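You operate a simulated robot arm through the tools that you are given. There is no shell and no other tool. Be economical: measure what you need, move in short steps, check, and stop when the job is done.

The job below is to be done with a simulated two-armed robot. You get a single attempt, and the scene is never put back.

TASK
Shut the drawer of the green bench. Then take the brass block labelled "8" from the top of the green bench and put it in the inside of the green pack tray. Then take the black weight and leave it on the thick cardboard sheet. Then stack the grease cartridge labelled "A 12" from the top of the low grey table on top of the grease cartridge labelled "B 20". Then fetch the orange belt sensor and stand it on the flat yellow filter. Then open the bottom drawer of the tool cart, fetch the broad pink sample forty and set it in the inside of the bottom drawer of the tool cart, then shut the drawer. Then put one of the sensors from the maintenance bench top on top of the brown taped carton on the top of the green bench. Then open the middle drawer of the tool cart, put the green scouring pad in the inside of the middle drawer of the tool cart, then shut the drawer. Then take the cream sample marked "42" from the test bench top and put it on the fitting bench top. Then put two of the orange relays from the test bench top on top of the blue cover. The order counts. Set down upright: black weight, orange belt sensor, broad pink sample forty, orange relay.

Only the result counts: the job must be done as asked and must still hold three seconds after the hand-in. Knocking over, shifting, dropping, spilling or breaking anything else fails it. A push-on lid holds only when it is set on centred and level and pressed home; a screw cap is set on level and turned clockwise until tight. Flat cloth is picked up by pressing the open fingertips on it (5 to 10 N) and closing them slowly along it; thin cloth reads only 2 to 8 mm in the jaws.

THE ROBOT
Two 7-joint arms with two-finger parallel grippers on one trunk, on a base that drives. Base frame: it is fixed to the floor where the robot stands at the start and does not move with it; the origin is under the middle of the robot, x ahead of it, y to its left, z up. Readings come in mm, rad, newtons and seconds.
The left shoulder is at the start at [20, 138, 1270], the right one opposite. With the tool pointing down near the work surface each hand reaches from about 100 to 400 mm from the robot's upright axis, wherever it stands, measured 20 degrees to its own side. Places, roughly: black weight (6x6x6 cm) [-600, 0, 700]; blue cover (13x10x5 cm) [-6200, -3900, 900]; bottom drawer of the tool cart [-2700, -1100, 500]; brass block [1250, -250, 1000]; broad pink sample forty [-1500, -250, 1000]; cream sample [-6250, -3750, 1000]; drawer of the green bench [600, 100, 800]; fitting bench top [-7800, -2200, 800]; flat yellow filter (9x6x3 cm) [-600, -200, 700]; grease cartridge [-750, -250, 750]; green scouring pad (8x5x5 cm) [-1600, -2400, 900]; inside of the bottom drawer of the tool cart [-2700, -1000, 400]; inside of the green pack tray (19x19 cm) [-440, 3800, 820]; inside of the middle drawer of the tool cart [-2700, -1000, 600]; middle drawer of the tool cart [-2700, -1100, 600]; orange belt sensor (3x4x8 cm) [-900, -500, 800]; orange relay [-6000, -4000, 1000]; sensor [-1500, -2500, 1000]; taped carton [750, 500, 1000]; thick cardboard sheet (46x32x2 cm) [400, 1600, 900]. Payload 1.57 kg a hand.
Tool frame (each hand has its own): the origin (TCP) lies between the finger pads and is the grasp point; the fingertips stand 30 mm ahead of it; z points along the fingers, y is the line along which they close. Largest opening 80 mm; finger width 17, thickness 12; the body of the gripper, 40 by 82 mm, starts 80 mm behind the TCP.
Orientation is that of the tool frame in the base frame, as a unit quaternion [x, y, z, w]. With the fingers straight down and closing along the base's y, the tool's x points along the base's -x, its y along +y and its z along -z.

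THE INTERFACE
- The arms move only by the tool move_arm. It takes "left_targets", "right_targets" or both (then of equal length, played together; a hand with none holds still); each is a list of rows, each an object of numbers (a shift or turn left out is 0, a gripper value left out holds the last): "x", "y", "z": the shift along the base's x, y, z in units of 25 mm (1.0 is 25 mm); "rx", "ry", "rz": the turn, a rotation vector about the base's x, y, z in units of 6 degrees (1.0 is 6 degrees); "claw": the finger opening in mm, from 0 to 80. In form: [{"x": .., "y": .., "z": .., "rx": .., "ry": .., "rz": .., "claw": ..}, ...]. A call has 1 to 10 rows; each row shifts and turns the commanded pose from where the row before left it. A call with a number of a shift or a turn outside -1 to 1 is refused whole. A row lasts 0.2 s, in which the tool goes at most 50 mm and 0.15 rad; a call with a longer step from one row to the next is refused whole, and so is a gripper value outside its range. A pose out of reach is approached as far as the arm can. The call stops where the force on the tool passes 40 N (or 10 N more than at its start, if that is more) or the arm is blocked; 0.2 s more then pass. Each finger travels about 45 mm/s and halts on what it meets, pressing with about 35 N; the grip force reading is that of the motor and also rises with nothing between the fingers. The clock runs only during rows and for 0.2 s after the last one: add rows that do not move to give the fingers time. It gives the time, the measured TCP pose, the force on the tool (base axes), the opening and the grip force at its end, in the units of the frame above (readings bear some noise), with the torque about the TCP (base axes, N m) and any sound that the robot's microphone picked up, and new pictures: "show" is both (left out), scene, wrist or none (wrist: the cameras of the hands that moved).
- Cameras (640 x 400 px; columns grow to the right, rows downward): "scene" is now at [195.2, 7.7, 1197.9]; the picture's right is [-0.00, -1.00, 0.00], its down [-0.17, 0.00, -0.98] and it looks along [0.98, -0.00, -0.17] (base axes); focal length 214 px, centre (320, 200). "left" rides on the left gripper at [72, 7, -122] in its tool frame; the picture's right is [-0.09, 1.00, 0.00], its down [-0.84, -0.08, -0.54] and it looks along [-0.54, -0.05, 0.84] (tool axes); focal length 238 px, centre (320, 200). "right" rides on the right gripper at [72, -7, -122] in its tool frame; the picture's right is [0.09, 1.00, 0.00], its down [-0.84, 0.08, -0.54] and it looks along [-0.54, 0.05, 0.84] (tool axes); focal length 238 px, centre (320, 200). There is no depth. A picture from a camera that has moved, and an enlarged one, comes with that camera's place and axes in the base frame and with its lens. The place of the scene camera against the robot may be out by one fixed shift of up to 12 mm in any direction.
- raise_lower(by): slides the trunk up (or, below 0, down) by that many mm; the arms and the scene camera ride with it, the base frame stays. It gives what a move gives, with no picture.
- base_move(legs): drives the robot by 1 to 6 legs, each [ahead, left, turn to the left] in mm, mm and rad, along the robot's own axes; the way and the turn of a leg run together, so that a leg with both is an arc; at most 1500 mm and 3.142 rad a leg. The arms and the cameras ride along, it lands a little off, and it stops where it bumps. It gives what a move gives, and a new picture of the scene camera.
- pan_tilt(pan, tilt): turns the head with the scene camera to pan (to the left, within 1.047 rad either way) and tilt (down, from -0.506 to 1.204), counted from straight ahead of the robot. It gives what a move gives, and a new picture of the scene camera.
- inspect(camera, box): a new picture of the part [left, top, right, bottom] of that camera's present view, enlarged. It takes no simulated time.
- close_job(): hands the job in; it is judged then, once.

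Work in short steps. Places have to be worked out from the pictures, the camera data and where the tool is seen: move nearer, look again, correct. Check each grasp and each placing, and mend what went wrong. You have 577 turns and 360 pictures in all, those below and enlarged ones among them. Open the grippers and draw the arms clear of the work before you hand the job in, unless the task says otherwise; then end with one line.

The tools are called after "Request:" as a command line: name --argument value ..., lists and objects as JSON in quotes. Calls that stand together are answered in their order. move_arm: Moves the arms, as the interface text tells. Its arguments: {"type":"object","properties":{"left_targets":{"type":"array","items":{"type":"object","properties":{"x":{"type":"number"},"y":{"type":"number"},"z":{"type":"number"},"rx":{"type":"number"},"ry":{"type":"number"},"rz":{"type":"number"},"claw":{"type":"number"}}}},"right_targets":{"type":"array","items":{"type":"object","properties":{"x":{"type":"number"},"y":{"type":"number"},"z":{"type":"number"},"rx":{"type":"number"},"ry":{"type":"number"},"rz":{"type":"number"},"claw":{"type":"number"}}}},"show":{"type":"string","enum":["both","scene","wrist","none"]}},"required":[]} The other tools are called the same way: raise_lower (by) slides the trunk up or down; base_move (legs) drives the base; pan_tilt (pan, tilt) turns the head that bears the scene camera; inspect (camera, box) takes an enlarged picture of a part of a camera's view; close_job () hands the job in.

At the start:

```text
clock: 0.0
left_ee_pos: [278.2, -16.5, 1152.5]
left_tcp_rot: [-0.001, 0.943, -0.001, -0.332]
left_force: [-0.4, 0.0, 0.3]
left_torque: [0.02, 0.01, -0.04]
left_opening: 80.0
left_gripper_force: 0.1
right_ee_pos: [149.9, -297.6, 1140.7]
right_tcp_rot: [0.072, 0.943, 0.017, -0.323]
right_force: [0.0, -0.9, 0.3]
right_torque: [-0.01, 0.01, -0.01]
right_opening: 80.1
right_gripper_force: 0.1
trunk travel left (down, up): [-645.0, 595.0]
robot x, y, heading: [-0.3, 2.0, 0.002]
head pan, tilt: [-0.003, 0.173]
```

scene: 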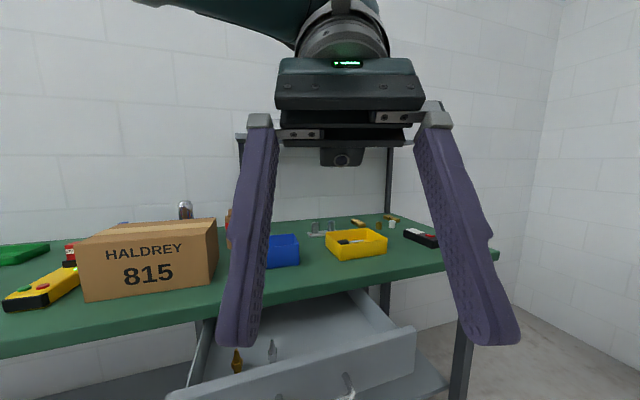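
right: 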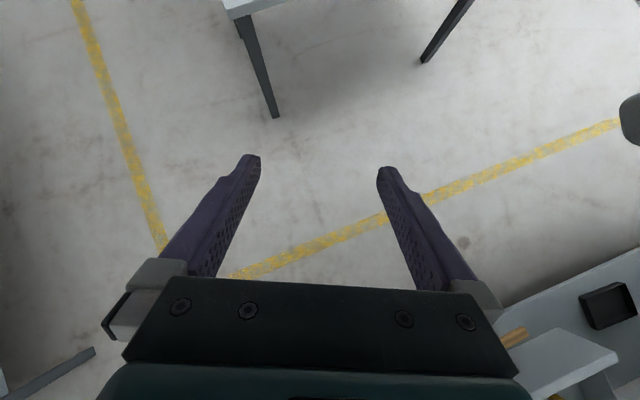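
left: 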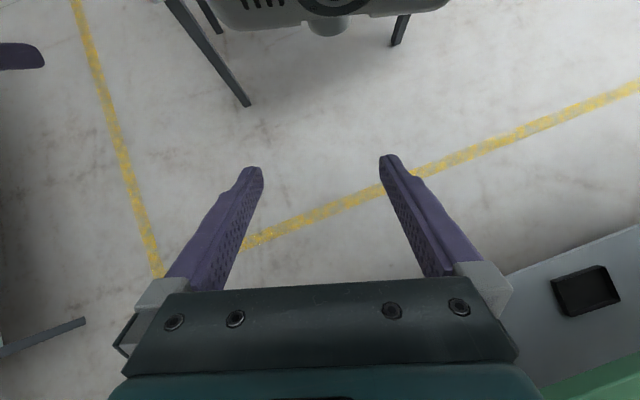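

The green bench is ahead with its drawer open toward me. I tilt the head down to measure the drawer front.

Request:
pan_tilt --pan 0 --tilt 0.7

```text
clock: 0.9
left_ee_pos: [278.5, -17.1, 1150.3]
left_tcp_rot: [-0.001, 0.943, 0.0, -0.332]
left_force: [0.2, 0.1, 0.0]
left_torque: [0.03, 0.02, -0.02]
left_opening: 80.1
left_gripper_force: 0.1
right_ee_pos: [149.5, -297.0, 1139.9]
right_tcp_rot: [0.073, 0.942, 0.017, -0.326]
right_force: [0.4, -0.5, 0.3]
right_torque: [0.05, 0.03, 0.02]
right_opening: 80.0
right_gripper_force: 0.0
trunk travel left (down, up): [-645.0, 595.0]
robot x, y, heading: [5.1, -5.5, -0.006]
head pan, tilt: [0.0, 0.7]
camera scene: at [187.2, 8.0, 1150.0], right [0.0, -1.0, 0.0], down [-0.64, 0.0, -0.77], along [0.77, 0.0, -0.64], focal length 214 px, centre (320, 200)
```

scene: 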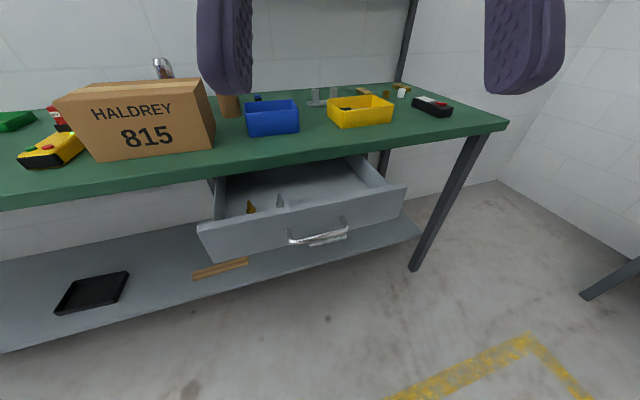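

The bench faces me about 0.33 rad rotated to the left. I turn the base square to it, so pushing the drawer is straight ahead.

Request:
base_move --legs '[[0, 0, 0.33]]'

Request:
raise_lower --by -200

Request:
inspect --camera "scene" --box '[0, 0, 640, 400]'

```text
clock: 2.4
left_ee_pos: [267.2, 73.7, 1151.1]
left_tcp_rot: [-0.156, 0.93, -0.055, -0.328]
left_force: [-0.8, 0.1, -0.1]
left_torque: [0.02, -0.01, -0.03]
left_opening: 79.8
left_gripper_force: 0.0
right_ee_pos: [238.7, -233.9, 1139.6]
right_tcp_rot: [-0.082, 0.942, -0.035, -0.324]
right_force: [1.2, -0.2, 0.2]
right_torque: [0.03, 0.01, 0.02]
right_opening: 80.2
right_gripper_force: 0.1
trunk travel left (down, up): [-645.0, 595.0]
robot x, y, heading: [-2.2, -0.0, 0.331]
head pan, tilt: [0.0, 0.7]
camera scene: at [177.3, 67.8, 1150.0], right [0.32, -0.95, 0.0], down [-0.61, -0.21, -0.76], along [0.72, 0.25, -0.64], focal length 214 px, centre (320, 200)
```

scene: 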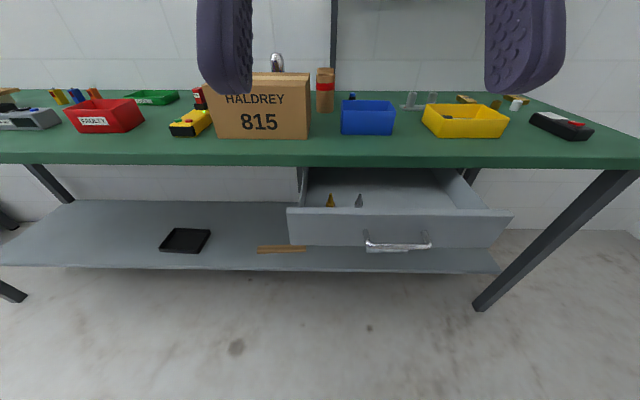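

```text
clock: 4.6
left_ee_pos: [267.2, 72.4, 950.2]
left_tcp_rot: [-0.156, 0.93, -0.055, -0.327]
left_force: [0.3, 0.9, 0.1]
left_torque: [0.0, -0.03, 0.01]
left_opening: 79.9
left_gripper_force: 0.1
right_ee_pos: [237.5, -232.9, 939.2]
right_tcp_rot: [-0.083, 0.942, -0.035, -0.324]
right_force: [-0.6, 0.2, 0.5]
right_torque: [0.01, 0.01, 0.01]
right_opening: 79.7
right_gripper_force: 0.1
trunk travel left (down, up): [-445.0, 795.0]
robot x, y, heading: [-3.5, 0.7, 0.334]
head pan, tilt: [0.0, 0.7]
```

```text
1.00 times, centred on (320, 200) of scene (not enlarged: the box is as wide or as high as the picture)
camera zoom: at [177.3, 67.7, 950.0], right [0.32, -0.95, 0.0], down [-0.61, -0.21, -0.77], along [0.72, 0.25, -0.64], focal length 214 px, centre (320, 200)
```

zoom: 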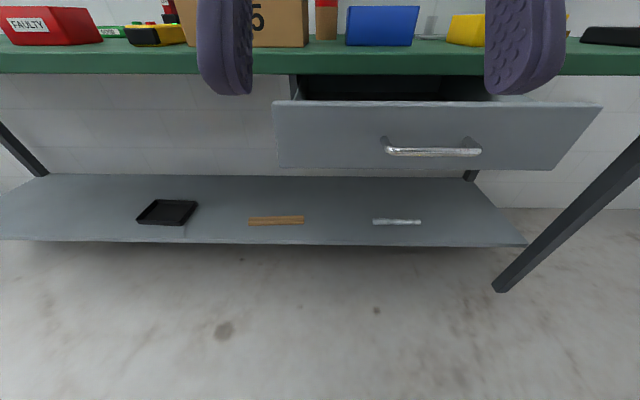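

Drawer front works out about 503 mm ahead of the robot axis, top edge at z≈863, bench edge at 628, top at 915. I drive 100 mm ahead, then swing the right hand to point forward-down at the drawer front, above the handle.

Request:
base_move --legs '[[100, 0, 0]]'

Request:
move_arm --right_targets '[{"x": 0.36, "y": 0.546, "z": -0.2, "rx": 0.324, "ry": -0.946, "claw": 0}, {"x": 0.36, "y": 0.546, "z": -0.2, "rx": 0.324, "ry": -0.946}, {"x": 0.36, "y": 0.546, "z": -0.2, "rx": 0.324, "ry": -0.946}, {"x": 0.36, "y": 0.546, "z": -0.2, "rx": 0.324, "ry": -0.946}, {"x": 0.36, "y": 0.546, "z": -0.2, "rx": 0.324, "ry": -0.946}, {"x": 0.36, "y": 0.546, "z": -0.2, "rx": 0.324, "ry": -0.946}, {"x": 0.36, "y": 0.546, "z": -0.2, "rx": 0.324, "ry": -0.946}, {"x": 0.36, "y": 0.546, "z": -0.2, "rx": 0.324, "ry": -0.946}, {"x": 0.36, "y": 0.546, "z": -0.2, "rx": 0.324, "ry": -0.946}, {"x": 0.36, "y": 0.546, "z": -0.2, "rx": 0.324, "ry": -0.946}]' --left_targets '[{"x": -0.13, "y": 0.378}, {"x": -0.13, "y": 0.378}, {"x": -0.13, "y": 0.378}, {"x": -0.13, "y": 0.378}, {"x": -0.13, "y": 0.378}, {"x": -0.13, "y": 0.378}, {"x": -0.13, "y": 0.378}, {"x": -0.13, "y": 0.378}, {"x": -0.13, "y": 0.378}, {"x": -0.13, "y": 0.378}]' --show "scene"

```text
clock: 5.7
left_ee_pos: [362.8, 106.3, 951.3]
left_tcp_rot: [-0.156, 0.93, -0.055, -0.328]
left_force: [0.3, -0.2, 0.3]
left_torque: [0.0, 0.05, 0.0]
left_opening: 80.1
left_gripper_force: 0.1
right_ee_pos: [332.9, -202.3, 938.8]
right_tcp_rot: [-0.083, 0.942, -0.035, -0.324]
right_force: [-0.4, -0.5, 0.3]
right_torque: [0.01, 0.01, -0.03]
right_opening: 79.8
right_gripper_force: 0.1
trunk travel left (down, up): [-445.0, 795.0]
robot x, y, heading: [97.0, 30.8, 0.328]
head pan, tilt: [0.0, 0.7]
camera scene: at [272.1, 100.2, 950.0], right [0.32, -0.95, 0.0], down [-0.61, -0.21, -0.77], along [0.72, 0.25, -0.64], focal length 214 px, centre (320, 200)
```

scene: 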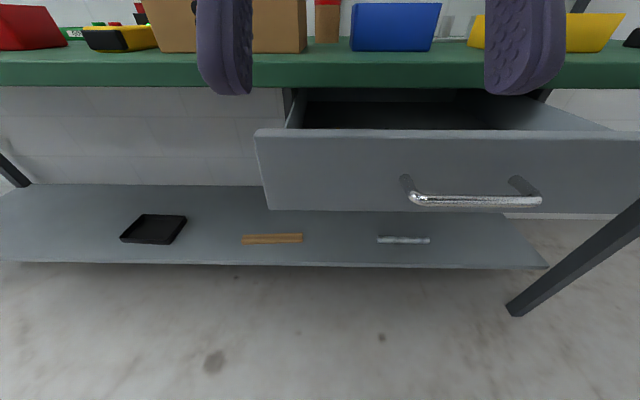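

```text
clock: 7.9
left_ee_pos: [329.9, 200.3, 951.5]
left_tcp_rot: [-0.156, 0.93, -0.055, -0.327]
left_force: [0.7, 0.3, 1.0]
left_torque: [-0.02, 0.04, 0.01]
left_opening: 79.9
left_gripper_force: 0.0
right_ee_pos: [435.1, -61.1, 891.9]
right_tcp_rot: [-0.106, 0.974, 0.083, 0.18]
right_force: [-0.5, -0.6, 0.0]
right_torque: [-0.01, -0.02, 0.03]
right_opening: 0.1
right_gripper_force: 20.9
right hand out of reach, approached as far as the arm can: row 10
trunk travel left (down, up): [-445.0, 795.0]
robot x, y, heading: [93.9, 29.8, 0.327]
head pan, tilt: [0.0, 0.7]
camera scene: at [271.7, 100.3, 950.0], right [0.32, -0.95, 0.0], down [-0.61, -0.21, -0.77], along [0.72, 0.25, -0.64], focal length 214 px, centre (320, 200)
```

scene: 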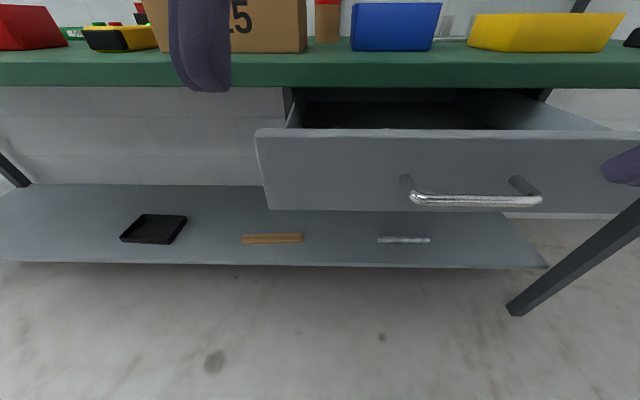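

Right hand hit its reach limit because the trunk is too low. I raise the trunk by 170 and continue tilting the fingers forward.

Request:
raise_lower --by 170

Request:
move_arm --right_targets '[{"x": 0.26, "y": 0.4, "z": -0.9, "rx": 0.324, "ry": -0.946}, {"x": 0.2, "y": 0.3, "z": -0.9, "rx": 0.324, "ry": -0.946}, {"z": -0.9, "rx": 0.324, "ry": -0.946}, {"z": -0.9, "rx": 0.324, "ry": -0.946}, {"z": -0.9, "rx": 0.324, "ry": -0.946}, {"z": -0.9, "rx": 0.324, "ry": -0.946}, {"z": -0.9}]' --show "scene"

```text
clock: 9.8
left_ee_pos: [330.2, 199.9, 1121.7]
left_tcp_rot: [-0.156, 0.93, -0.055, -0.327]
left_force: [0.7, -0.9, -0.2]
left_torque: [0.0, 0.01, 0.0]
left_opening: 80.0
left_gripper_force: 0.1
right_ee_pos: [433.5, -61.2, 1061.1]
right_tcp_rot: [-0.106, 0.975, 0.083, 0.179]
right_force: [-0.5, 0.4, 0.5]
right_torque: [0.0, 0.0, 0.03]
right_opening: 0.0
right_gripper_force: 21.7
trunk travel left (down, up): [-615.0, 625.0]
robot x, y, heading: [96.4, 30.7, 0.328]
head pan, tilt: [0.0, 0.7]
```

```text
clock: 11.4
left_ee_pos: [330.1, 199.2, 1121.0]
left_tcp_rot: [-0.156, 0.93, -0.055, -0.327]
left_force: [-0.3, -0.6, 0.6]
left_torque: [0.0, 0.0, 0.0]
left_opening: 80.0
left_gripper_force: 0.0
right_ee_pos: [462.9, -38.5, 899.0]
right_tcp_rot: [-0.108, 0.867, 0.146, 0.464]
right_force: [0.4, 0.3, -0.3]
right_torque: [-0.02, -0.01, 0.02]
right_opening: 0.0
right_gripper_force: 21.5
right hand out of reach, approached as far as the arm can: row 1, 2, 3
trunk travel left (down, up): [-615.0, 625.0]
robot x, y, heading: [91.7, 33.9, 0.332]
head pan, tilt: [0.0, 0.7]
camera scene: at [271.6, 100.1, 1120.0], right [0.32, -0.95, 0.0], down [-0.61, -0.21, -0.76], along [0.72, 0.25, -0.64], focal length 214 px, centre (320, 200)
```

scene: 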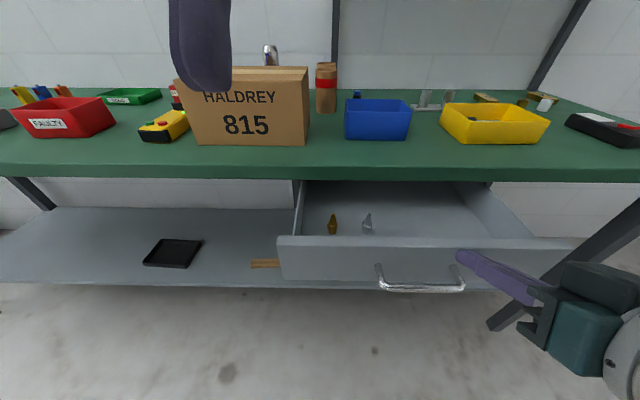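

The right fingers now point forward-down, tip about 50 mm before the drawer front. I lower to z≈846 at the tip, centre on the drawer, then push ahead.

Request:
move_arm --right_targets '[{"x": -0.17, "y": 0.5, "z": -0.75}, {"x": -0.17, "y": 0.5, "z": -0.75}, {"x": 0.66, "y": 0.227}, {"x": 0.66, "y": 0.227}, {"x": 0.66, "y": 0.227}, {"x": 0.66, "y": 0.227}, {"x": 0.66, "y": 0.227}, {"x": 0.66, "y": 0.227}]' --show "scene"

```text
clock: 13.2
left_ee_pos: [331.3, 200.0, 1121.1]
left_tcp_rot: [-0.156, 0.93, -0.055, -0.328]
left_force: [-0.4, 0.3, 0.9]
left_torque: [-0.05, -0.03, -0.01]
left_opening: 80.1
left_gripper_force: 0.1
right_ee_pos: [555.8, 21.2, 861.7]
right_tcp_rot: [-0.109, 0.866, 0.146, 0.465]
right_force: [0.2, 0.3, 0.2]
right_torque: [0.01, -0.02, -0.03]
right_opening: 0.1
right_gripper_force: 21.3
trunk travel left (down, up): [-615.0, 625.0]
robot x, y, heading: [92.0, 32.0, 0.328]
head pan, tilt: [0.0, 0.7]
camera scene: at [271.9, 100.2, 1120.0], right [0.32, -0.95, 0.0], down [-0.61, -0.21, -0.77], along [0.72, 0.25, -0.64], focal length 214 px, centre (320, 200)
```

scene: 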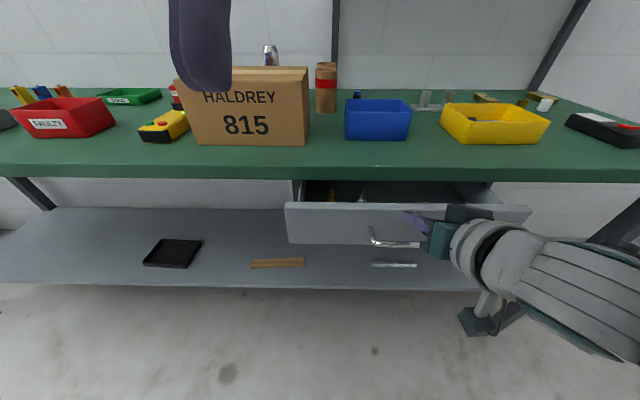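

The drawer is sliding in. I keep pushing until it stops.

Request:
move_arm --right_targets '[{"x": 0.57, "y": 0.194}, {"x": 0.57, "y": 0.194}, {"x": 0.57, "y": 0.194}, {"x": 0.57, "y": 0.194}, {"x": 0.57, "y": 0.194}]' --show "scene"

```text
clock: 14.4
left_ee_pos: [331.0, 199.1, 1121.7]
left_tcp_rot: [-0.156, 0.93, -0.055, -0.328]
left_force: [0.0, -0.1, 0.0]
left_torque: [-0.02, 0.03, 0.01]
left_opening: 80.0
left_gripper_force: 0.0
right_ee_pos: [625.8, 44.6, 862.0]
right_tcp_rot: [-0.109, 0.866, 0.145, 0.466]
right_force: [0.1, 0.8, -0.3]
right_torque: [0.04, 0.01, -0.02]
right_opening: 0.0
right_gripper_force: 20.9
trunk travel left (down, up): [-615.0, 625.0]
robot x, y, heading: [94.0, 32.0, 0.33]
head pan, tilt: [0.0, 0.7]
camera scene: at [271.9, 100.2, 1120.0], right [0.32, -0.95, 0.0], down [-0.61, -0.21, -0.77], along [0.72, 0.25, -0.64], focal length 214 px, centre (320, 200)
```

scene: 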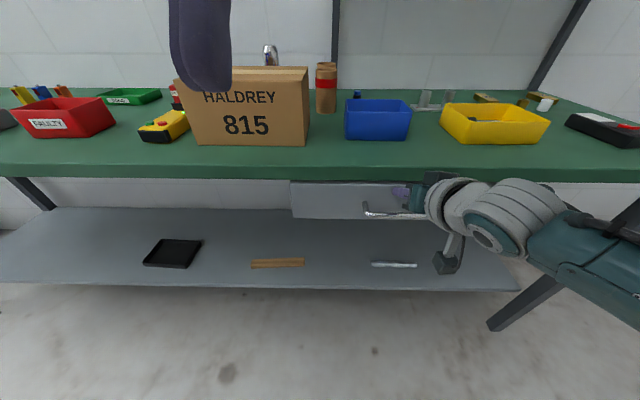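

It looks nearly shut; I push on until I feel a stop.

Request:
move_arm --right_targets '[{"x": 0.38, "y": 0.13}, {"x": 0.38, "y": 0.13}, {"x": 0.38, "y": 0.13}, {"x": 0.38, "y": 0.13}, {"x": 0.38, "y": 0.13}]' --show "scene"

```text
clock: 15.1
left_ee_pos: [326.4, 198.5, 1120.7]
left_tcp_rot: [-0.155, 0.93, -0.055, -0.33]
left_force: [-0.6, -0.3, -0.2]
left_torque: [-0.01, 0.0, 0.0]
left_opening: 80.0
left_gripper_force: 0.1
right_ee_pos: [634.3, 48.2, 858.4]
right_tcp_rot: [-0.109, 0.868, 0.144, 0.462]
right_force: [-26.1, -10.7, 14.1]
right_torque: [0.01, -0.16, -0.06]
right_opening: 0.0
right_gripper_force: 21.4
trunk travel left (down, up): [-615.0, 625.0]
robot x, y, heading: [92.2, 33.8, 0.33]
head pan, tilt: [0.0, 0.7]
stopped in row 3 (right hand): the force on the tool passed its limit at 62 N (the readings are from after the stop); the commanded pose is now the measured one
camera scene: at [267.8, 97.7, 1119.4], right [0.32, -0.95, 0.0], down [-0.61, -0.21, -0.76], along [0.72, 0.24, -0.65], focal length 214 px, centre (320, 200)
```

scene: 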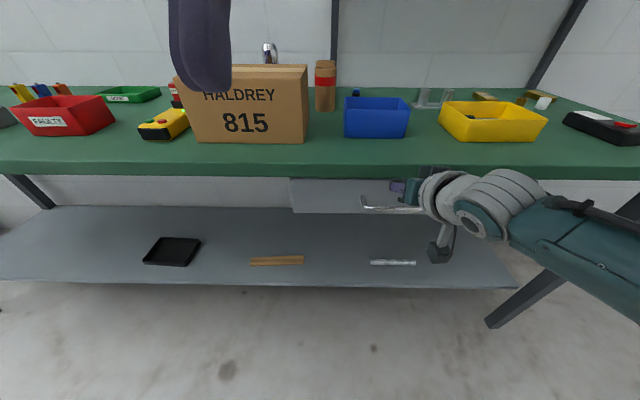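

The push met a firm stop. I draw the hand back and look.

Request:
move_arm --right_targets '[{"x": -0.9, "y": -0.32}, {"x": -0.9, "y": -0.32}, {"x": -0.9, "y": -0.32}, {"x": -0.9, "y": -0.32}, {"x": -0.9, "y": -0.32}, {"x": -0.9, "y": -0.32}, {"z": 1, "x": 0.33, "y": -0.95}, {"z": 1, "x": 0.33, "y": -0.95}, {"z": 1, "x": 0.33, "y": -0.95}, {"z": 1, "x": 0.33, "y": -0.95}]' --show "scene"

```text
clock: 17.2
left_ee_pos: [330.4, 199.0, 1121.3]
left_tcp_rot: [-0.155, 0.931, -0.055, -0.327]
left_force: [-0.4, -0.2, -0.3]
left_torque: [0.01, 0.01, 0.01]
left_opening: 80.1
left_gripper_force: 0.0
right_ee_pos: [537.0, -92.2, 962.5]
right_tcp_rot: [-0.109, 0.867, 0.145, 0.465]
right_force: [-0.1, -0.5, -0.5]
right_torque: [0.02, -0.04, -0.02]
right_opening: 0.1
right_gripper_force: 21.6
trunk travel left (down, up): [-615.0, 625.0]
robot x, y, heading: [95.0, 32.8, 0.33]
head pan, tilt: [0.0, 0.7]
camera scene: at [271.4, 99.6, 1119.9], right [0.32, -0.95, 0.0], down [-0.61, -0.21, -0.76], along [0.72, 0.25, -0.64], focal length 214 px, centre (320, 200)
```

scene: 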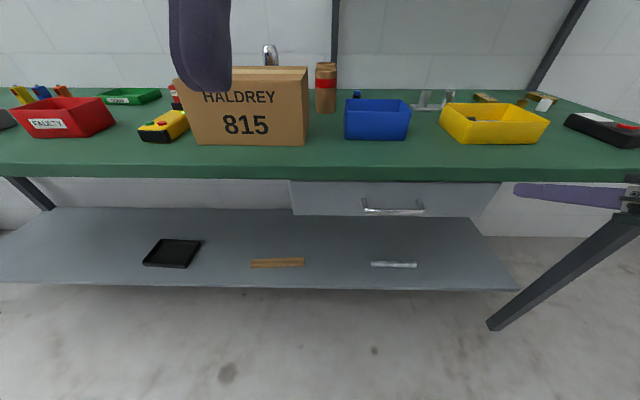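

Drawer is shut. Now I zoom in on the right back of the bench to find the brass block "8".

Request:
pan_tilt --pan -0.5 --tilt 0.3

Request:
inspect --camera "scene" --box '[240, 140, 440, 265]'

```text
clock: 18.2
left_ee_pos: [330.2, 199.7, 1121.3]
left_tcp_rot: [-0.155, 0.93, -0.055, -0.328]
left_force: [0.1, 0.3, -0.3]
left_torque: [0.01, 0.01, 0.01]
left_opening: 79.8
left_gripper_force: 0.0
right_ee_pos: [537.1, -91.9, 960.8]
right_tcp_rot: [-0.108, 0.867, 0.146, 0.465]
right_force: [0.7, 0.5, 0.3]
right_torque: [0.01, 0.01, -0.03]
right_opening: 0.2
right_gripper_force: 21.1
trunk travel left (down, up): [-615.0, 625.0]
robot x, y, heading: [91.2, 29.1, 0.324]
head pan, tilt: [-0.499, 0.3]
camera scene: at [282.9, 56.6, 1156.0], right [-0.17, -0.99, 0.0], down [-0.29, 0.05, -0.96], along [0.94, -0.16, -0.3], focal length 214 px, centre (320, 200)
```

scene: 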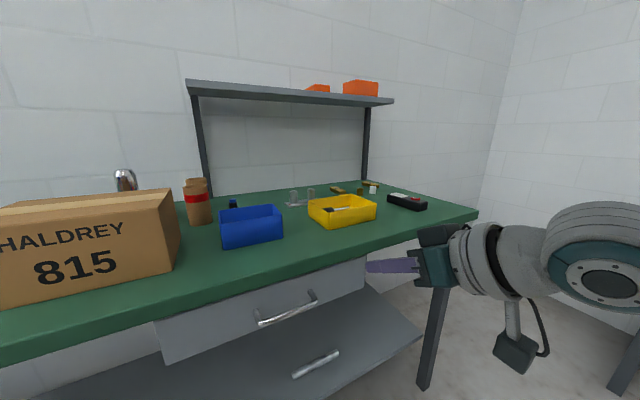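

```text
3.20 times, centred on (340, 202) of scene
camera zoom: at [282.9, 56.6, 1156.0], right [-0.17, -0.99, 0.0], down [-0.29, 0.05, -0.96], along [0.94, -0.16, -0.3], focal length 686 px, centre (256, 192)
```

zoom: 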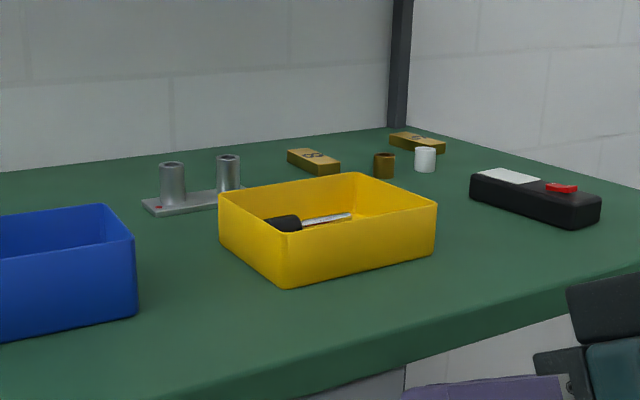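

Two brass blocks are visible; I zoom in on their labels.

Request:
inspect --camera "scene" --box '[324, 176, 388, 206]'

```text
10.00 times, centred on (356, 191) of scene
camera zoom: at [282.9, 56.6, 1156.0], right [-0.17, -0.99, 0.0], down [-0.29, 0.05, -0.96], along [0.94, -0.16, -0.3], focal length 2145 px, centre (-40, 290)
```

zoom: 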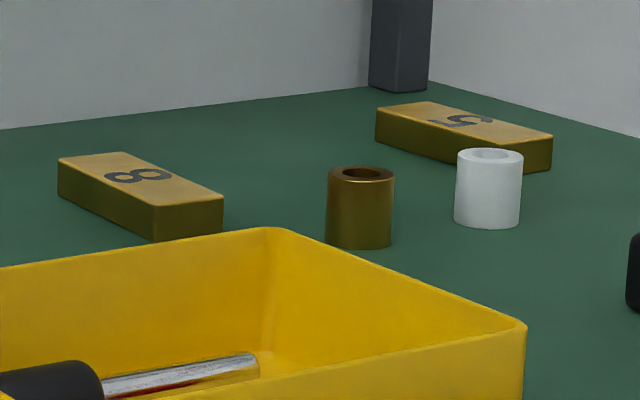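

The left-hand block is the "8", around (1130,-165). I look down to see the robot's own base footprint relative to the bench.

Request:
pan_tilt --pan 0 --tilt 1.2

```text
clock: 19.4
left_ee_pos: [329.2, 198.1, 1122.4]
left_tcp_rot: [-0.156, 0.93, -0.055, -0.328]
left_force: [0.4, 0.2, 0.1]
left_torque: [-0.02, -0.01, 0.02]
left_opening: 80.0
left_gripper_force: 0.0
right_ee_pos: [537.1, -92.0, 960.6]
right_tcp_rot: [-0.11, 0.867, 0.146, 0.464]
right_force: [0.1, -0.4, 0.8]
right_torque: [-0.02, -0.02, 0.0]
right_opening: 0.1
right_gripper_force: 21.3
trunk travel left (down, up): [-615.0, 625.0]
robot x, y, heading: [94.2, 31.3, 0.326]
head pan, tilt: [0.0, 1.201]
camera scene: at [243.9, 90.4, 1084.0], right [0.32, -0.95, 0.0], down [-0.88, -0.3, -0.36], along [0.34, 0.12, -0.93], focal length 214 px, centre (320, 200)
```

scene: 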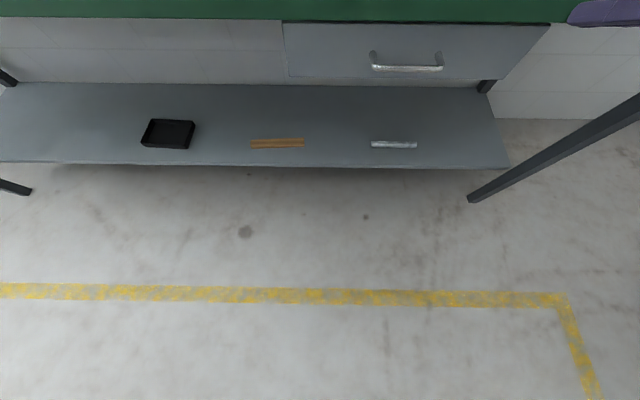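

No base body shows beneath me. I look to the right to see the free space at the bench's right end.

Request:
pan_tilt --pan -1.0 --tilt 0.5

```text
clock: 20.6
left_ee_pos: [331.1, 198.3, 1121.5]
left_tcp_rot: [-0.154, 0.93, -0.054, -0.328]
left_force: [0.9, -0.4, 0.4]
left_torque: [-0.02, 0.02, -0.02]
left_opening: 80.1
left_gripper_force: 0.1
right_ee_pos: [537.4, -91.9, 961.1]
right_tcp_rot: [-0.108, 0.867, 0.146, 0.464]
right_force: [0.2, 0.3, -0.3]
right_torque: [0.03, -0.01, -0.02]
right_opening: 0.0
right_gripper_force: 21.5
trunk travel left (down, up): [-615.0, 625.0]
robot x, y, heading: [92.7, 34.4, 0.331]
head pan, tilt: [-1.0, 0.499]
camera scene: at [262.2, 15.8, 1137.6], right [-0.62, -0.78, 0.0], down [-0.38, 0.3, -0.88], along [0.69, -0.55, -0.48], focal length 214 px, centre (320, 200)
```

scene: 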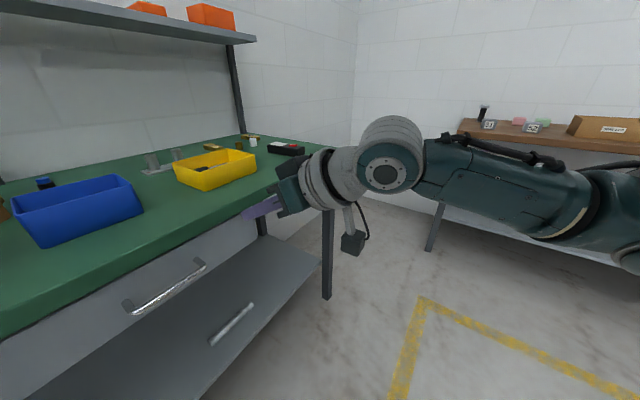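

There is about 0.8 m of free floor between the green bench's right end and the brown table. I retract and lift the right arm with fingers turning to straight down, then drive round to the bench's right end.

Request:
move_arm --right_targets '[{"x": -0.65, "y": -0.22, "z": 0.7, "rx": -0.324, "ry": 0.946}, {"x": -0.65, "y": -0.22, "z": 0.7, "rx": -0.324, "ry": 0.946}, {"x": -0.65, "y": -0.22, "z": 0.7, "rx": -0.324, "ry": 0.946}, {"x": -0.65, "y": -0.22, "z": 0.7, "rx": -0.324, "ry": 0.946}, {"x": -0.65, "y": -0.22, "z": 0.7, "rx": -0.324, "ry": 0.946}, {"x": -0.65, "y": -0.22, "z": 0.7, "rx": -0.324, "ry": 0.946}, {"x": -0.65, "y": -0.22, "z": 0.7, "rx": -0.324, "ry": 0.946}, {"x": -0.65, "y": -0.22, "z": 0.7, "rx": -0.324, "ry": 0.946}, {"x": -0.65, "y": -0.22, "z": 0.7, "rx": -0.324, "ry": 0.946, "claw": 80}]' --show "none"

Request:
base_move --legs '[[-50, -1150, 0], [0, 0, 1.5708]]'

```text
clock: 22.7
left_ee_pos: [330.8, 199.3, 1122.6]
left_tcp_rot: [-0.155, 0.93, -0.054, -0.328]
left_force: [0.2, 0.2, -0.4]
left_torque: [-0.03, 0.0, 0.01]
left_opening: 80.1
left_gripper_force: 0.1
right_ee_pos: [362.0, -148.7, 1073.5]
right_tcp_rot: [-0.126, 0.989, -0.005, -0.077]
right_force: [0.5, 0.3, -0.2]
right_torque: [0.0, 0.01, 0.0]
right_opening: 35.7
right_gripper_force: 0.0
trunk travel left (down, up): [-615.0, 625.0]
robot x, y, heading: [94.7, 35.8, 0.328]
head pan, tilt: [-1.0, 0.499]
stopped in row 9 (right hand): the arm was blocked; the commanded pose is now the measured one
```

```text
clock: 32.4
left_ee_pos: [256.0, -837.8, 1121.9]
left_tcp_rot: [0.764, -0.553, 0.269, 0.195]
left_force: [-0.8, 0.2, 0.7]
left_torque: [0.02, 0.01, 0.03]
left_opening: 80.3
left_gripper_force: 0.1
right_ee_pos: [605.1, -807.8, 1074.5]
right_tcp_rot: [0.785, -0.614, 0.057, 0.051]
right_force: [-0.6, -0.3, -0.5]
right_torque: [0.0, 0.01, 0.01]
right_opening: 80.1
right_gripper_force: 0.0
trunk travel left (down, up): [-615.0, 625.0]
robot x, y, heading: [417.9, -1075.4, 1.89]
head pan, tilt: [-1.0, 0.499]
camera scene: at [449.4, -900.8, 1137.7], right [0.78, -0.63, 0.0], down [-0.3, -0.37, -0.88], along [0.55, 0.68, -0.48], focal length 214 px, centre (320, 200)
```

scene: 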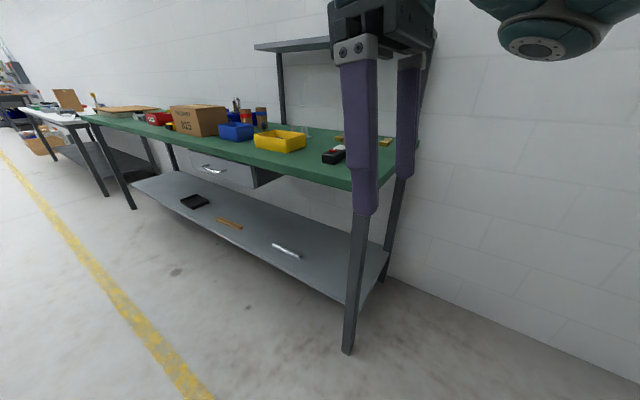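

I'm past the corner facing the bench's right end. I drive right alongside it, stopping short of the back wall, and look.

Request:
base_move --legs '[[0, -740, 0]]'

Request:
pan_tilt --pan -0.4 --tilt 0.6

```text
clock: 36.1
left_ee_pos: [924.4, -616.2, 1121.2]
left_tcp_rot: [0.768, -0.547, 0.268, 0.197]
left_force: [-0.7, -1.0, 0.1]
left_torque: [0.0, 0.0, -0.02]
left_opening: 79.9
left_gripper_force: 0.0
right_ee_pos: [1273.6, -584.9, 1071.9]
right_tcp_rot: [0.788, -0.61, 0.058, 0.054]
right_force: [-0.6, 0.8, 0.1]
right_torque: [0.0, 0.01, 0.0]
right_opening: 80.0
right_gripper_force: 0.0
trunk travel left (down, up): [-615.0, 625.0]
robot x, y, heading: [1095.8, -852.0, 1.893]
head pan, tilt: [-1.0, 0.499]
stopped in leg 1: the robot was blocked; the commanded pose is now the measured one
camera scene: at [1118.4, -678.7, 1136.7], right [0.78, -0.62, 0.0], down [-0.31, -0.38, -0.87], along [0.54, 0.68, -0.48], focal length 214 px, centre (320, 200)
```

scene: 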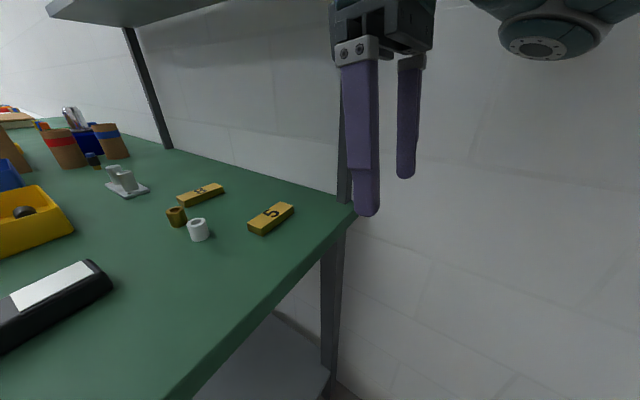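

```text
clock: 37.1
left_ee_pos: [924.0, -614.8, 1122.5]
left_tcp_rot: [0.769, -0.547, 0.267, 0.196]
left_force: [-0.4, 0.1, 0.4]
left_torque: [-0.03, -0.01, -0.03]
left_opening: 79.9
left_gripper_force: 0.1
right_ee_pos: [1273.2, -584.6, 1071.1]
right_tcp_rot: [0.789, -0.61, 0.057, 0.054]
right_force: [0.4, -1.1, -1.3]
right_torque: [0.03, 0.01, 0.04]
right_opening: 80.2
right_gripper_force: 0.1
trunk travel left (down, up): [-615.0, 625.0]
robot x, y, heading: [1095.7, -847.6, 1.896]
head pan, tilt: [-0.4, 0.6]
camera scene: at [1067.9, -661.4, 1128.5], right [1.0, -0.07, -0.01], down [-0.05, -0.57, -0.82], along [0.06, 0.82, -0.57], focal length 214 px, centre (320, 200)
```

scene: 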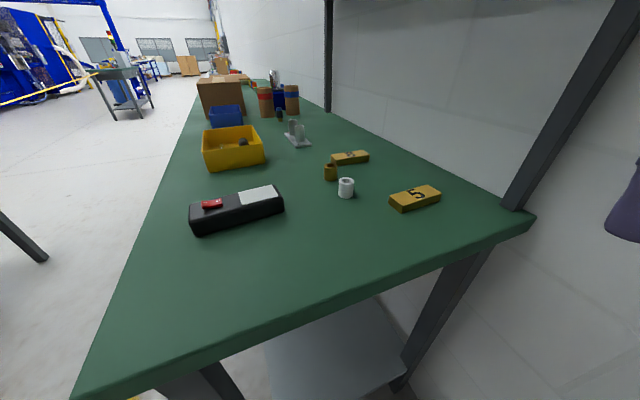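

I bumped the wall at the right side (arm, no harm). I'll turn right 0.8 rad so that the left hand can reach the block from the bench corner.

Request:
base_move --legs '[[0, 30, 0], [0, 0, -0.8]]'

Request:
pan_tilt --pan 0.3 --tilt 0.7

```text
clock: 40.0
left_ee_pos: [1124.4, -574.7, 1121.5]
left_tcp_rot: [-0.492, 0.805, -0.172, -0.283]
left_force: [-0.4, 0.5, 0.2]
left_torque: [0.02, -0.01, -0.03]
left_opening: 80.1
left_gripper_force: 0.1
right_ee_pos: [1389.0, -806.1, 1074.2]
right_tcp_rot: [-0.487, 0.87, -0.035, -0.07]
right_force: [0.0, -0.4, 0.6]
right_torque: [-0.03, -0.01, -0.02]
right_opening: 80.1
right_gripper_force: 0.2
trunk travel left (down, up): [-615.0, 625.0]
robot x, y, heading: [1067.6, -859.2, 1.094]
head pan, tilt: [-0.4, 0.6]
camera scene: at [1185.9, -706.2, 1128.6], right [0.64, -0.77, 0.0], down [-0.43, -0.36, -0.83], along [0.63, 0.53, -0.56], focal length 214 px, centre (320, 200)
```

scene: 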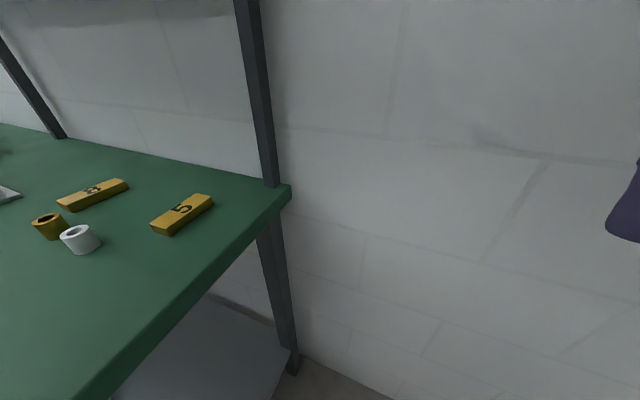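

```text
clock: 41.1
left_ee_pos: [1124.4, -574.4, 1121.8]
left_tcp_rot: [-0.492, 0.805, -0.173, -0.283]
left_force: [-0.3, -0.5, 0.3]
left_torque: [-0.03, 0.04, 0.02]
left_opening: 79.8
left_gripper_force: 0.1
right_ee_pos: [1390.0, -805.5, 1073.4]
right_tcp_rot: [-0.487, 0.87, -0.035, -0.069]
right_force: [-0.1, -0.4, -0.1]
right_torque: [0.0, 0.04, -0.01]
right_opening: 80.0
right_gripper_force: 0.0
trunk travel left (down, up): [-615.0, 625.0]
robot x, y, heading: [1068.7, -863.8, 1.097]
head pan, tilt: [0.3, 0.7]
camera scene: at [1132.9, -679.1, 1120.0], right [0.98, -0.18, 0.0], down [-0.11, -0.63, -0.77], along [0.13, 0.75, -0.64], focal length 214 px, centre (320, 200)
```

scene: 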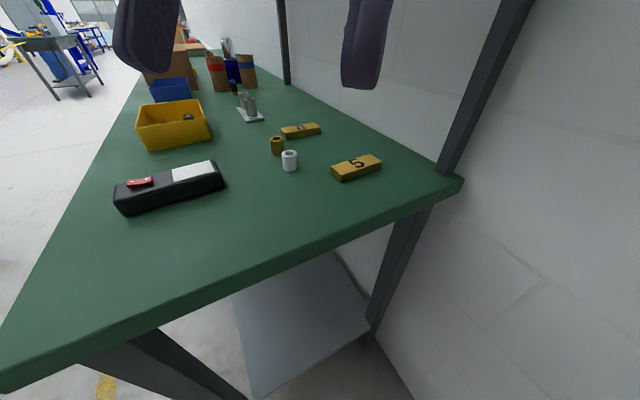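

Block "8" sits at about (1173,-185), top ≈ z 922. I turn the left hand straight down and lower it somewhat, then creep forward.

Request:
move_arm --left_targets '[{"rx": 0.889, "ry": -0.458, "z": -0.3}, {"rx": 0.889, "ry": -0.458, "z": -0.3}, {"rx": 0.889, "ry": -0.458, "z": -0.3}, {"rx": 0.889, "ry": -0.458, "z": -0.3}, {"rx": 0.889, "ry": -0.458, "z": -0.3}, {"rx": 0.889, "ry": -0.458, "z": -0.3}, {"rx": 0.36, "ry": -0.18, "z": -0.3}]' --show "none"

Request:
base_move --legs '[[278, 84, 0]]'

```text
clock: 42.7
left_ee_pos: [1124.7, -574.2, 1069.6]
left_tcp_rot: [-0.522, 0.853, -0.002, -0.002]
left_force: [0.4, 0.2, 0.1]
left_torque: [-0.05, 0.01, -0.02]
left_opening: 80.1
left_gripper_force: 0.1
right_ee_pos: [1389.3, -804.7, 1072.8]
right_tcp_rot: [-0.487, 0.87, -0.035, -0.07]
right_force: [-1.1, 0.0, -0.9]
right_torque: [0.01, 0.0, 0.04]
right_opening: 79.8
right_gripper_force: 0.2
trunk travel left (down, up): [-615.0, 625.0]
robot x, y, heading: [1068.2, -858.2, 1.09]
head pan, tilt: [0.3, 0.7]
```

```text
clock: 44.8
left_ee_pos: [1123.4, -317.4, 1065.1]
left_tcp_rot: [-0.512, 0.859, -0.001, -0.011]
left_force: [-1.0, -0.3, 0.2]
left_torque: [-0.03, 0.01, 0.0]
left_opening: 80.1
left_gripper_force: 0.1
right_ee_pos: [1382.6, -553.4, 1066.5]
right_tcp_rot: [-0.477, 0.875, -0.033, -0.079]
right_force: [0.2, -0.8, -0.1]
right_torque: [-0.01, 0.03, 0.0]
right_opening: 80.0
right_gripper_force: 0.0
trunk travel left (down, up): [-615.0, 625.0]
robot x, y, heading: [1079.8, -594.3, 1.065]
head pan, tilt: [0.3, 0.7]
stopped in leg 1: the robot was blocked; the commanded pose is now the measured one
camera scene: at [1129.7, -421.8, 1117.0], right [0.98, -0.2, -0.02], down [-0.14, -0.64, -0.76], along [0.14, 0.74, -0.65], focal length 214 px, centre (320, 200)
```

scene: 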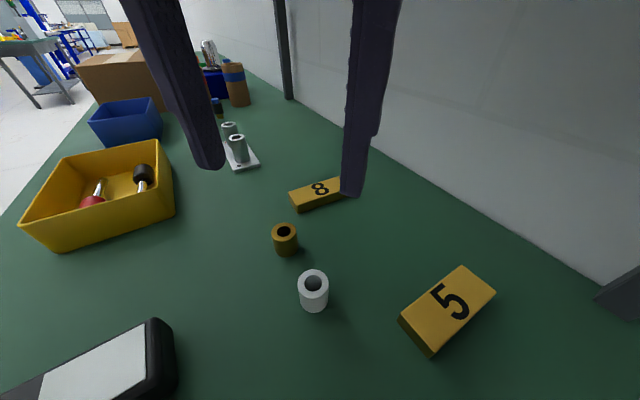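

Blocked at the bench end, slightly pressing. I back off 10 mm to relieve contact, then take the left hand over the block, turning it so the fingers straddle the narrow side.

Request:
base_move --legs '[[-10, 0, 0]]'

Request:
move_arm --left_targets '[{"rz": -1, "x": 0.2, "y": 0.5, "z": -0.3}, {"rz": -1, "x": 0.2, "y": 0.5, "z": -0.3}, {"rz": -1, "x": 0.2, "y": 0.5, "z": -0.3}, {"rz": -1, "x": 0.2, "y": 0.5, "z": -0.3}, {"rz": -1, "x": 0.2, "y": 0.5, "z": -0.3}, {"rz": -1, "x": 0.2, "y": 0.5}, {"rz": -1, "x": 0.2, "y": 0.5}, {"rz": -1, "x": 0.2, "y": 0.5}, {"rz": -1, "x": 0.2, "y": 0.5}, {"rz": -0.6, "x": 0.2, "y": 0.5}]'

```text
clock: 45.5
left_ee_pos: [1123.7, -317.6, 1070.7]
left_tcp_rot: [-0.513, 0.858, 0.001, -0.007]
left_force: [-0.2, 0.1, -0.1]
left_torque: [0.01, -0.01, 0.0]
left_opening: 80.1
left_gripper_force: 0.1
right_ee_pos: [1384.7, -553.8, 1070.8]
right_tcp_rot: [-0.479, 0.874, -0.031, -0.075]
right_force: [0.3, 0.4, 0.4]
right_torque: [-0.02, 0.02, 0.0]
right_opening: 80.0
right_gripper_force: 0.1
trunk travel left (down, up): [-615.0, 625.0]
robot x, y, heading: [1073.0, -599.8, 1.078]
head pan, tilt: [0.3, 0.7]
camera scene: at [1131.5, -422.1, 1120.5], right [0.98, -0.19, -0.01], down [-0.13, -0.63, -0.76], along [0.14, 0.75, -0.65], focal length 214 px, centre (320, 200)
```

scene: 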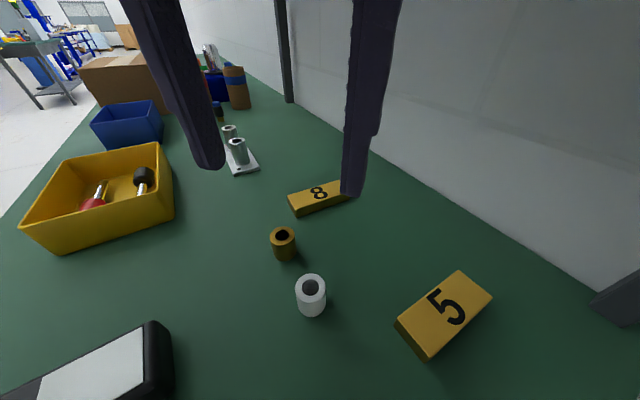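

```text
clock: 47.7
left_ee_pos: [1175.5, -192.3, 1033.2]
left_tcp_rot: [-0.036, 0.999, 0.0, -0.008]
left_force: [-0.5, -0.5, -0.6]
left_torque: [0.04, 0.0, -0.04]
left_opening: 80.0
left_gripper_force: 0.1
right_ee_pos: [1386.1, -552.8, 1071.5]
right_tcp_rot: [-0.479, 0.874, -0.032, -0.073]
right_force: [0.7, 0.8, -0.2]
right_torque: [0.03, -0.01, -0.04]
right_opening: 80.0
right_gripper_force: 0.0
trunk travel left (down, up): [-615.0, 625.0]
robot x, y, heading: [1076.2, -603.0, 1.069]
head pan, tilt: [0.3, 0.7]
camera scene: at [1131.9, -422.4, 1119.9], right [0.98, -0.19, -0.01], down [-0.13, -0.63, -0.76], along [0.14, 0.75, -0.65], focal length 214 px, centre (320, 200)
camera left: at [1104.2, -190.6, 1154.6], right [0.02, 1.0, 0.0], down [0.85, -0.02, 0.53], along [0.53, -0.01, -0.85], focal length 238 px, centre (320, 200)
```

scene: 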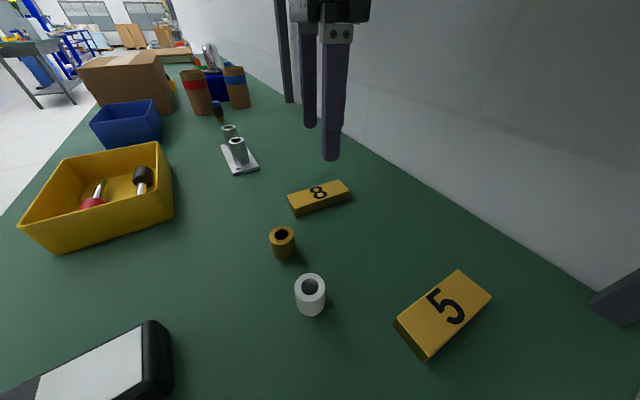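
left: 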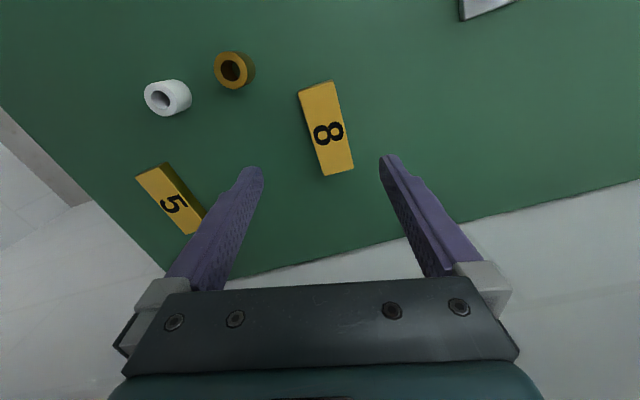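

Reach works and the wrist view puts block "8" at about (1171,-185), long axis 14° from x. I turn +9.6°, centre, and descend to just above.

Request:
move_arm --left_targets '[{"rz": 0.8, "x": -0.07, "y": 0.15, "z": -0.6}, {"rz": 0.8, "x": -0.07, "y": 0.15, "z": -0.6}, {"z": -0.8}, {"z": -0.8}, {"z": -0.4}]'

```text
clock: 48.9
left_ee_pos: [1169.8, -184.0, 950.4]
left_tcp_rot: [-0.12, 0.993, 0.0, -0.008]
left_force: [0.2, -0.1, 0.0]
left_torque: [-0.01, -0.05, 0.01]
left_opening: 79.8
left_gripper_force: 0.0
right_ee_pos: [1385.8, -554.2, 1070.8]
right_tcp_rot: [-0.48, 0.874, -0.031, -0.074]
right_force: [-0.5, -0.8, 0.0]
right_torque: [0.0, 0.0, -0.02]
right_opening: 80.0
right_gripper_force: 0.1
trunk travel left (down, up): [-615.0, 625.0]
robot x, y, heading: [1073.1, -602.6, 1.078]
head pan, tilt: [0.3, 0.7]
camera scene: at [1131.9, -422.8, 1119.5], right [0.98, -0.19, -0.01], down [-0.13, -0.63, -0.76], along [0.14, 0.75, -0.65], focal length 214 px, centre (320, 200)
camera left: at [1100.9, -194.8, 1073.3], right [-0.15, 0.99, 0.0], down [0.84, 0.12, 0.53], along [0.52, 0.08, -0.85], focal length 238 px, centre (320, 200)
```

scene: 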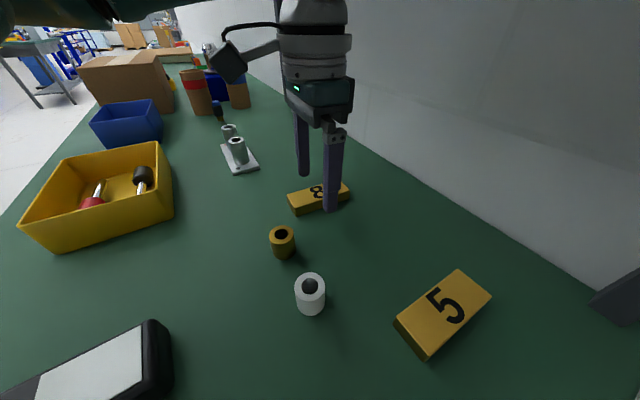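
left: 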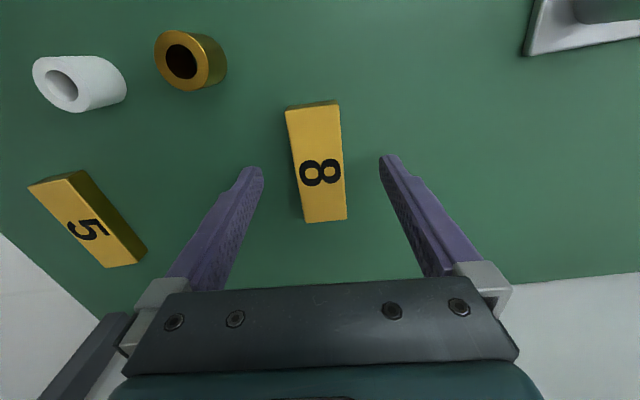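

Well aligned. I lower the last ~17 mm and close.

Request:
move_arm --left_targets '[{"x": -0.2, "z": -0.3}, {"z": -0.2}, {"z": -0.1}, {"claw": 10}, {}, {}, {}, {}]' --show "wrist"

```text
clock: 50.7
left_ee_pos: [1164.4, -186.3, 936.1]
left_tcp_rot: [-0.12, 0.993, -0.001, -0.008]
left_force: [-0.1, -1.6, 0.5]
left_torque: [-0.11, 0.07, 0.07]
left_opening: 34.8
left_gripper_force: 34.9
right_ee_pos: [1386.2, -554.3, 1070.1]
right_tcp_rot: [-0.479, 0.874, -0.032, -0.074]
right_force: [0.0, -0.4, -0.9]
right_torque: [0.0, -0.01, 0.0]
right_opening: 80.0
right_gripper_force: 0.1
trunk travel left (down, up): [-615.0, 625.0]
robot x, y, heading: [1075.1, -603.1, 1.072]
head pan, tilt: [0.3, 0.7]
camera left: at [1095.7, -195.4, 1058.2], right [-0.15, 0.99, 0.0], down [0.84, 0.13, 0.53], along [0.52, 0.08, -0.85], focal length 238 px, centre (320, 200)
```

left: 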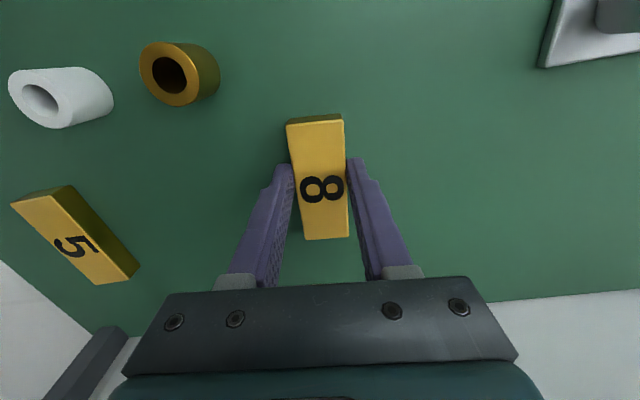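

Gripped at 34.8 mm. I lift straight up, then draw back toward the robot.

Request:
move_arm --left_targets '[{"z": 0.5}, {"z": 1}, {"z": 1}, {"z": 1}, {"z": 1}, {"z": 1}, {"x": -0.3, "y": -0.6}, {"x": -0.3, "y": -0.6}, {"x": -0.3, "y": -0.6}, {"x": -0.3, "y": -0.6}]' --show "wrist"

```text
clock: 52.9
left_ee_pos: [1137.7, -249.6, 1075.3]
left_tcp_rot: [-0.119, 0.993, -0.001, -0.006]
left_force: [0.1, -0.5, -5.0]
left_torque: [-0.01, 0.06, -0.02]
left_opening: 34.2
left_gripper_force: 35.1
right_ee_pos: [1386.7, -558.3, 1073.1]
right_tcp_rot: [-0.478, 0.875, -0.034, -0.074]
right_force: [0.2, -0.1, 0.3]
right_torque: [-0.03, 0.01, 0.01]
right_opening: 80.2
right_gripper_force: 0.0
trunk travel left (down, up): [-615.0, 625.0]
robot x, y, heading: [1076.6, -603.6, 1.074]
head pan, tilt: [0.3, 0.7]
camera left: at [1068.5, -259.1, 1197.8], right [-0.15, 0.99, 0.0], down [0.84, 0.12, 0.53], along [0.53, 0.08, -0.85], focal length 238 px, centre (320, 200)
```

left: 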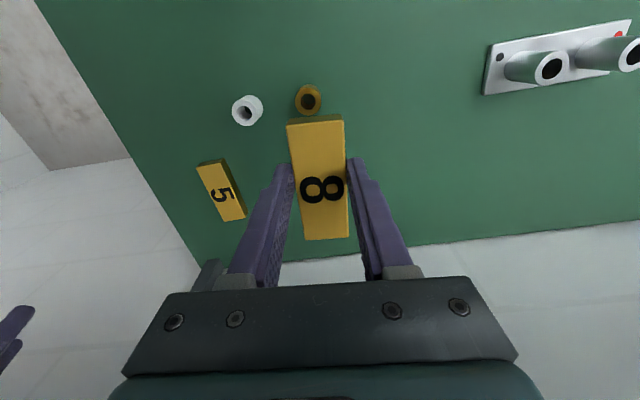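

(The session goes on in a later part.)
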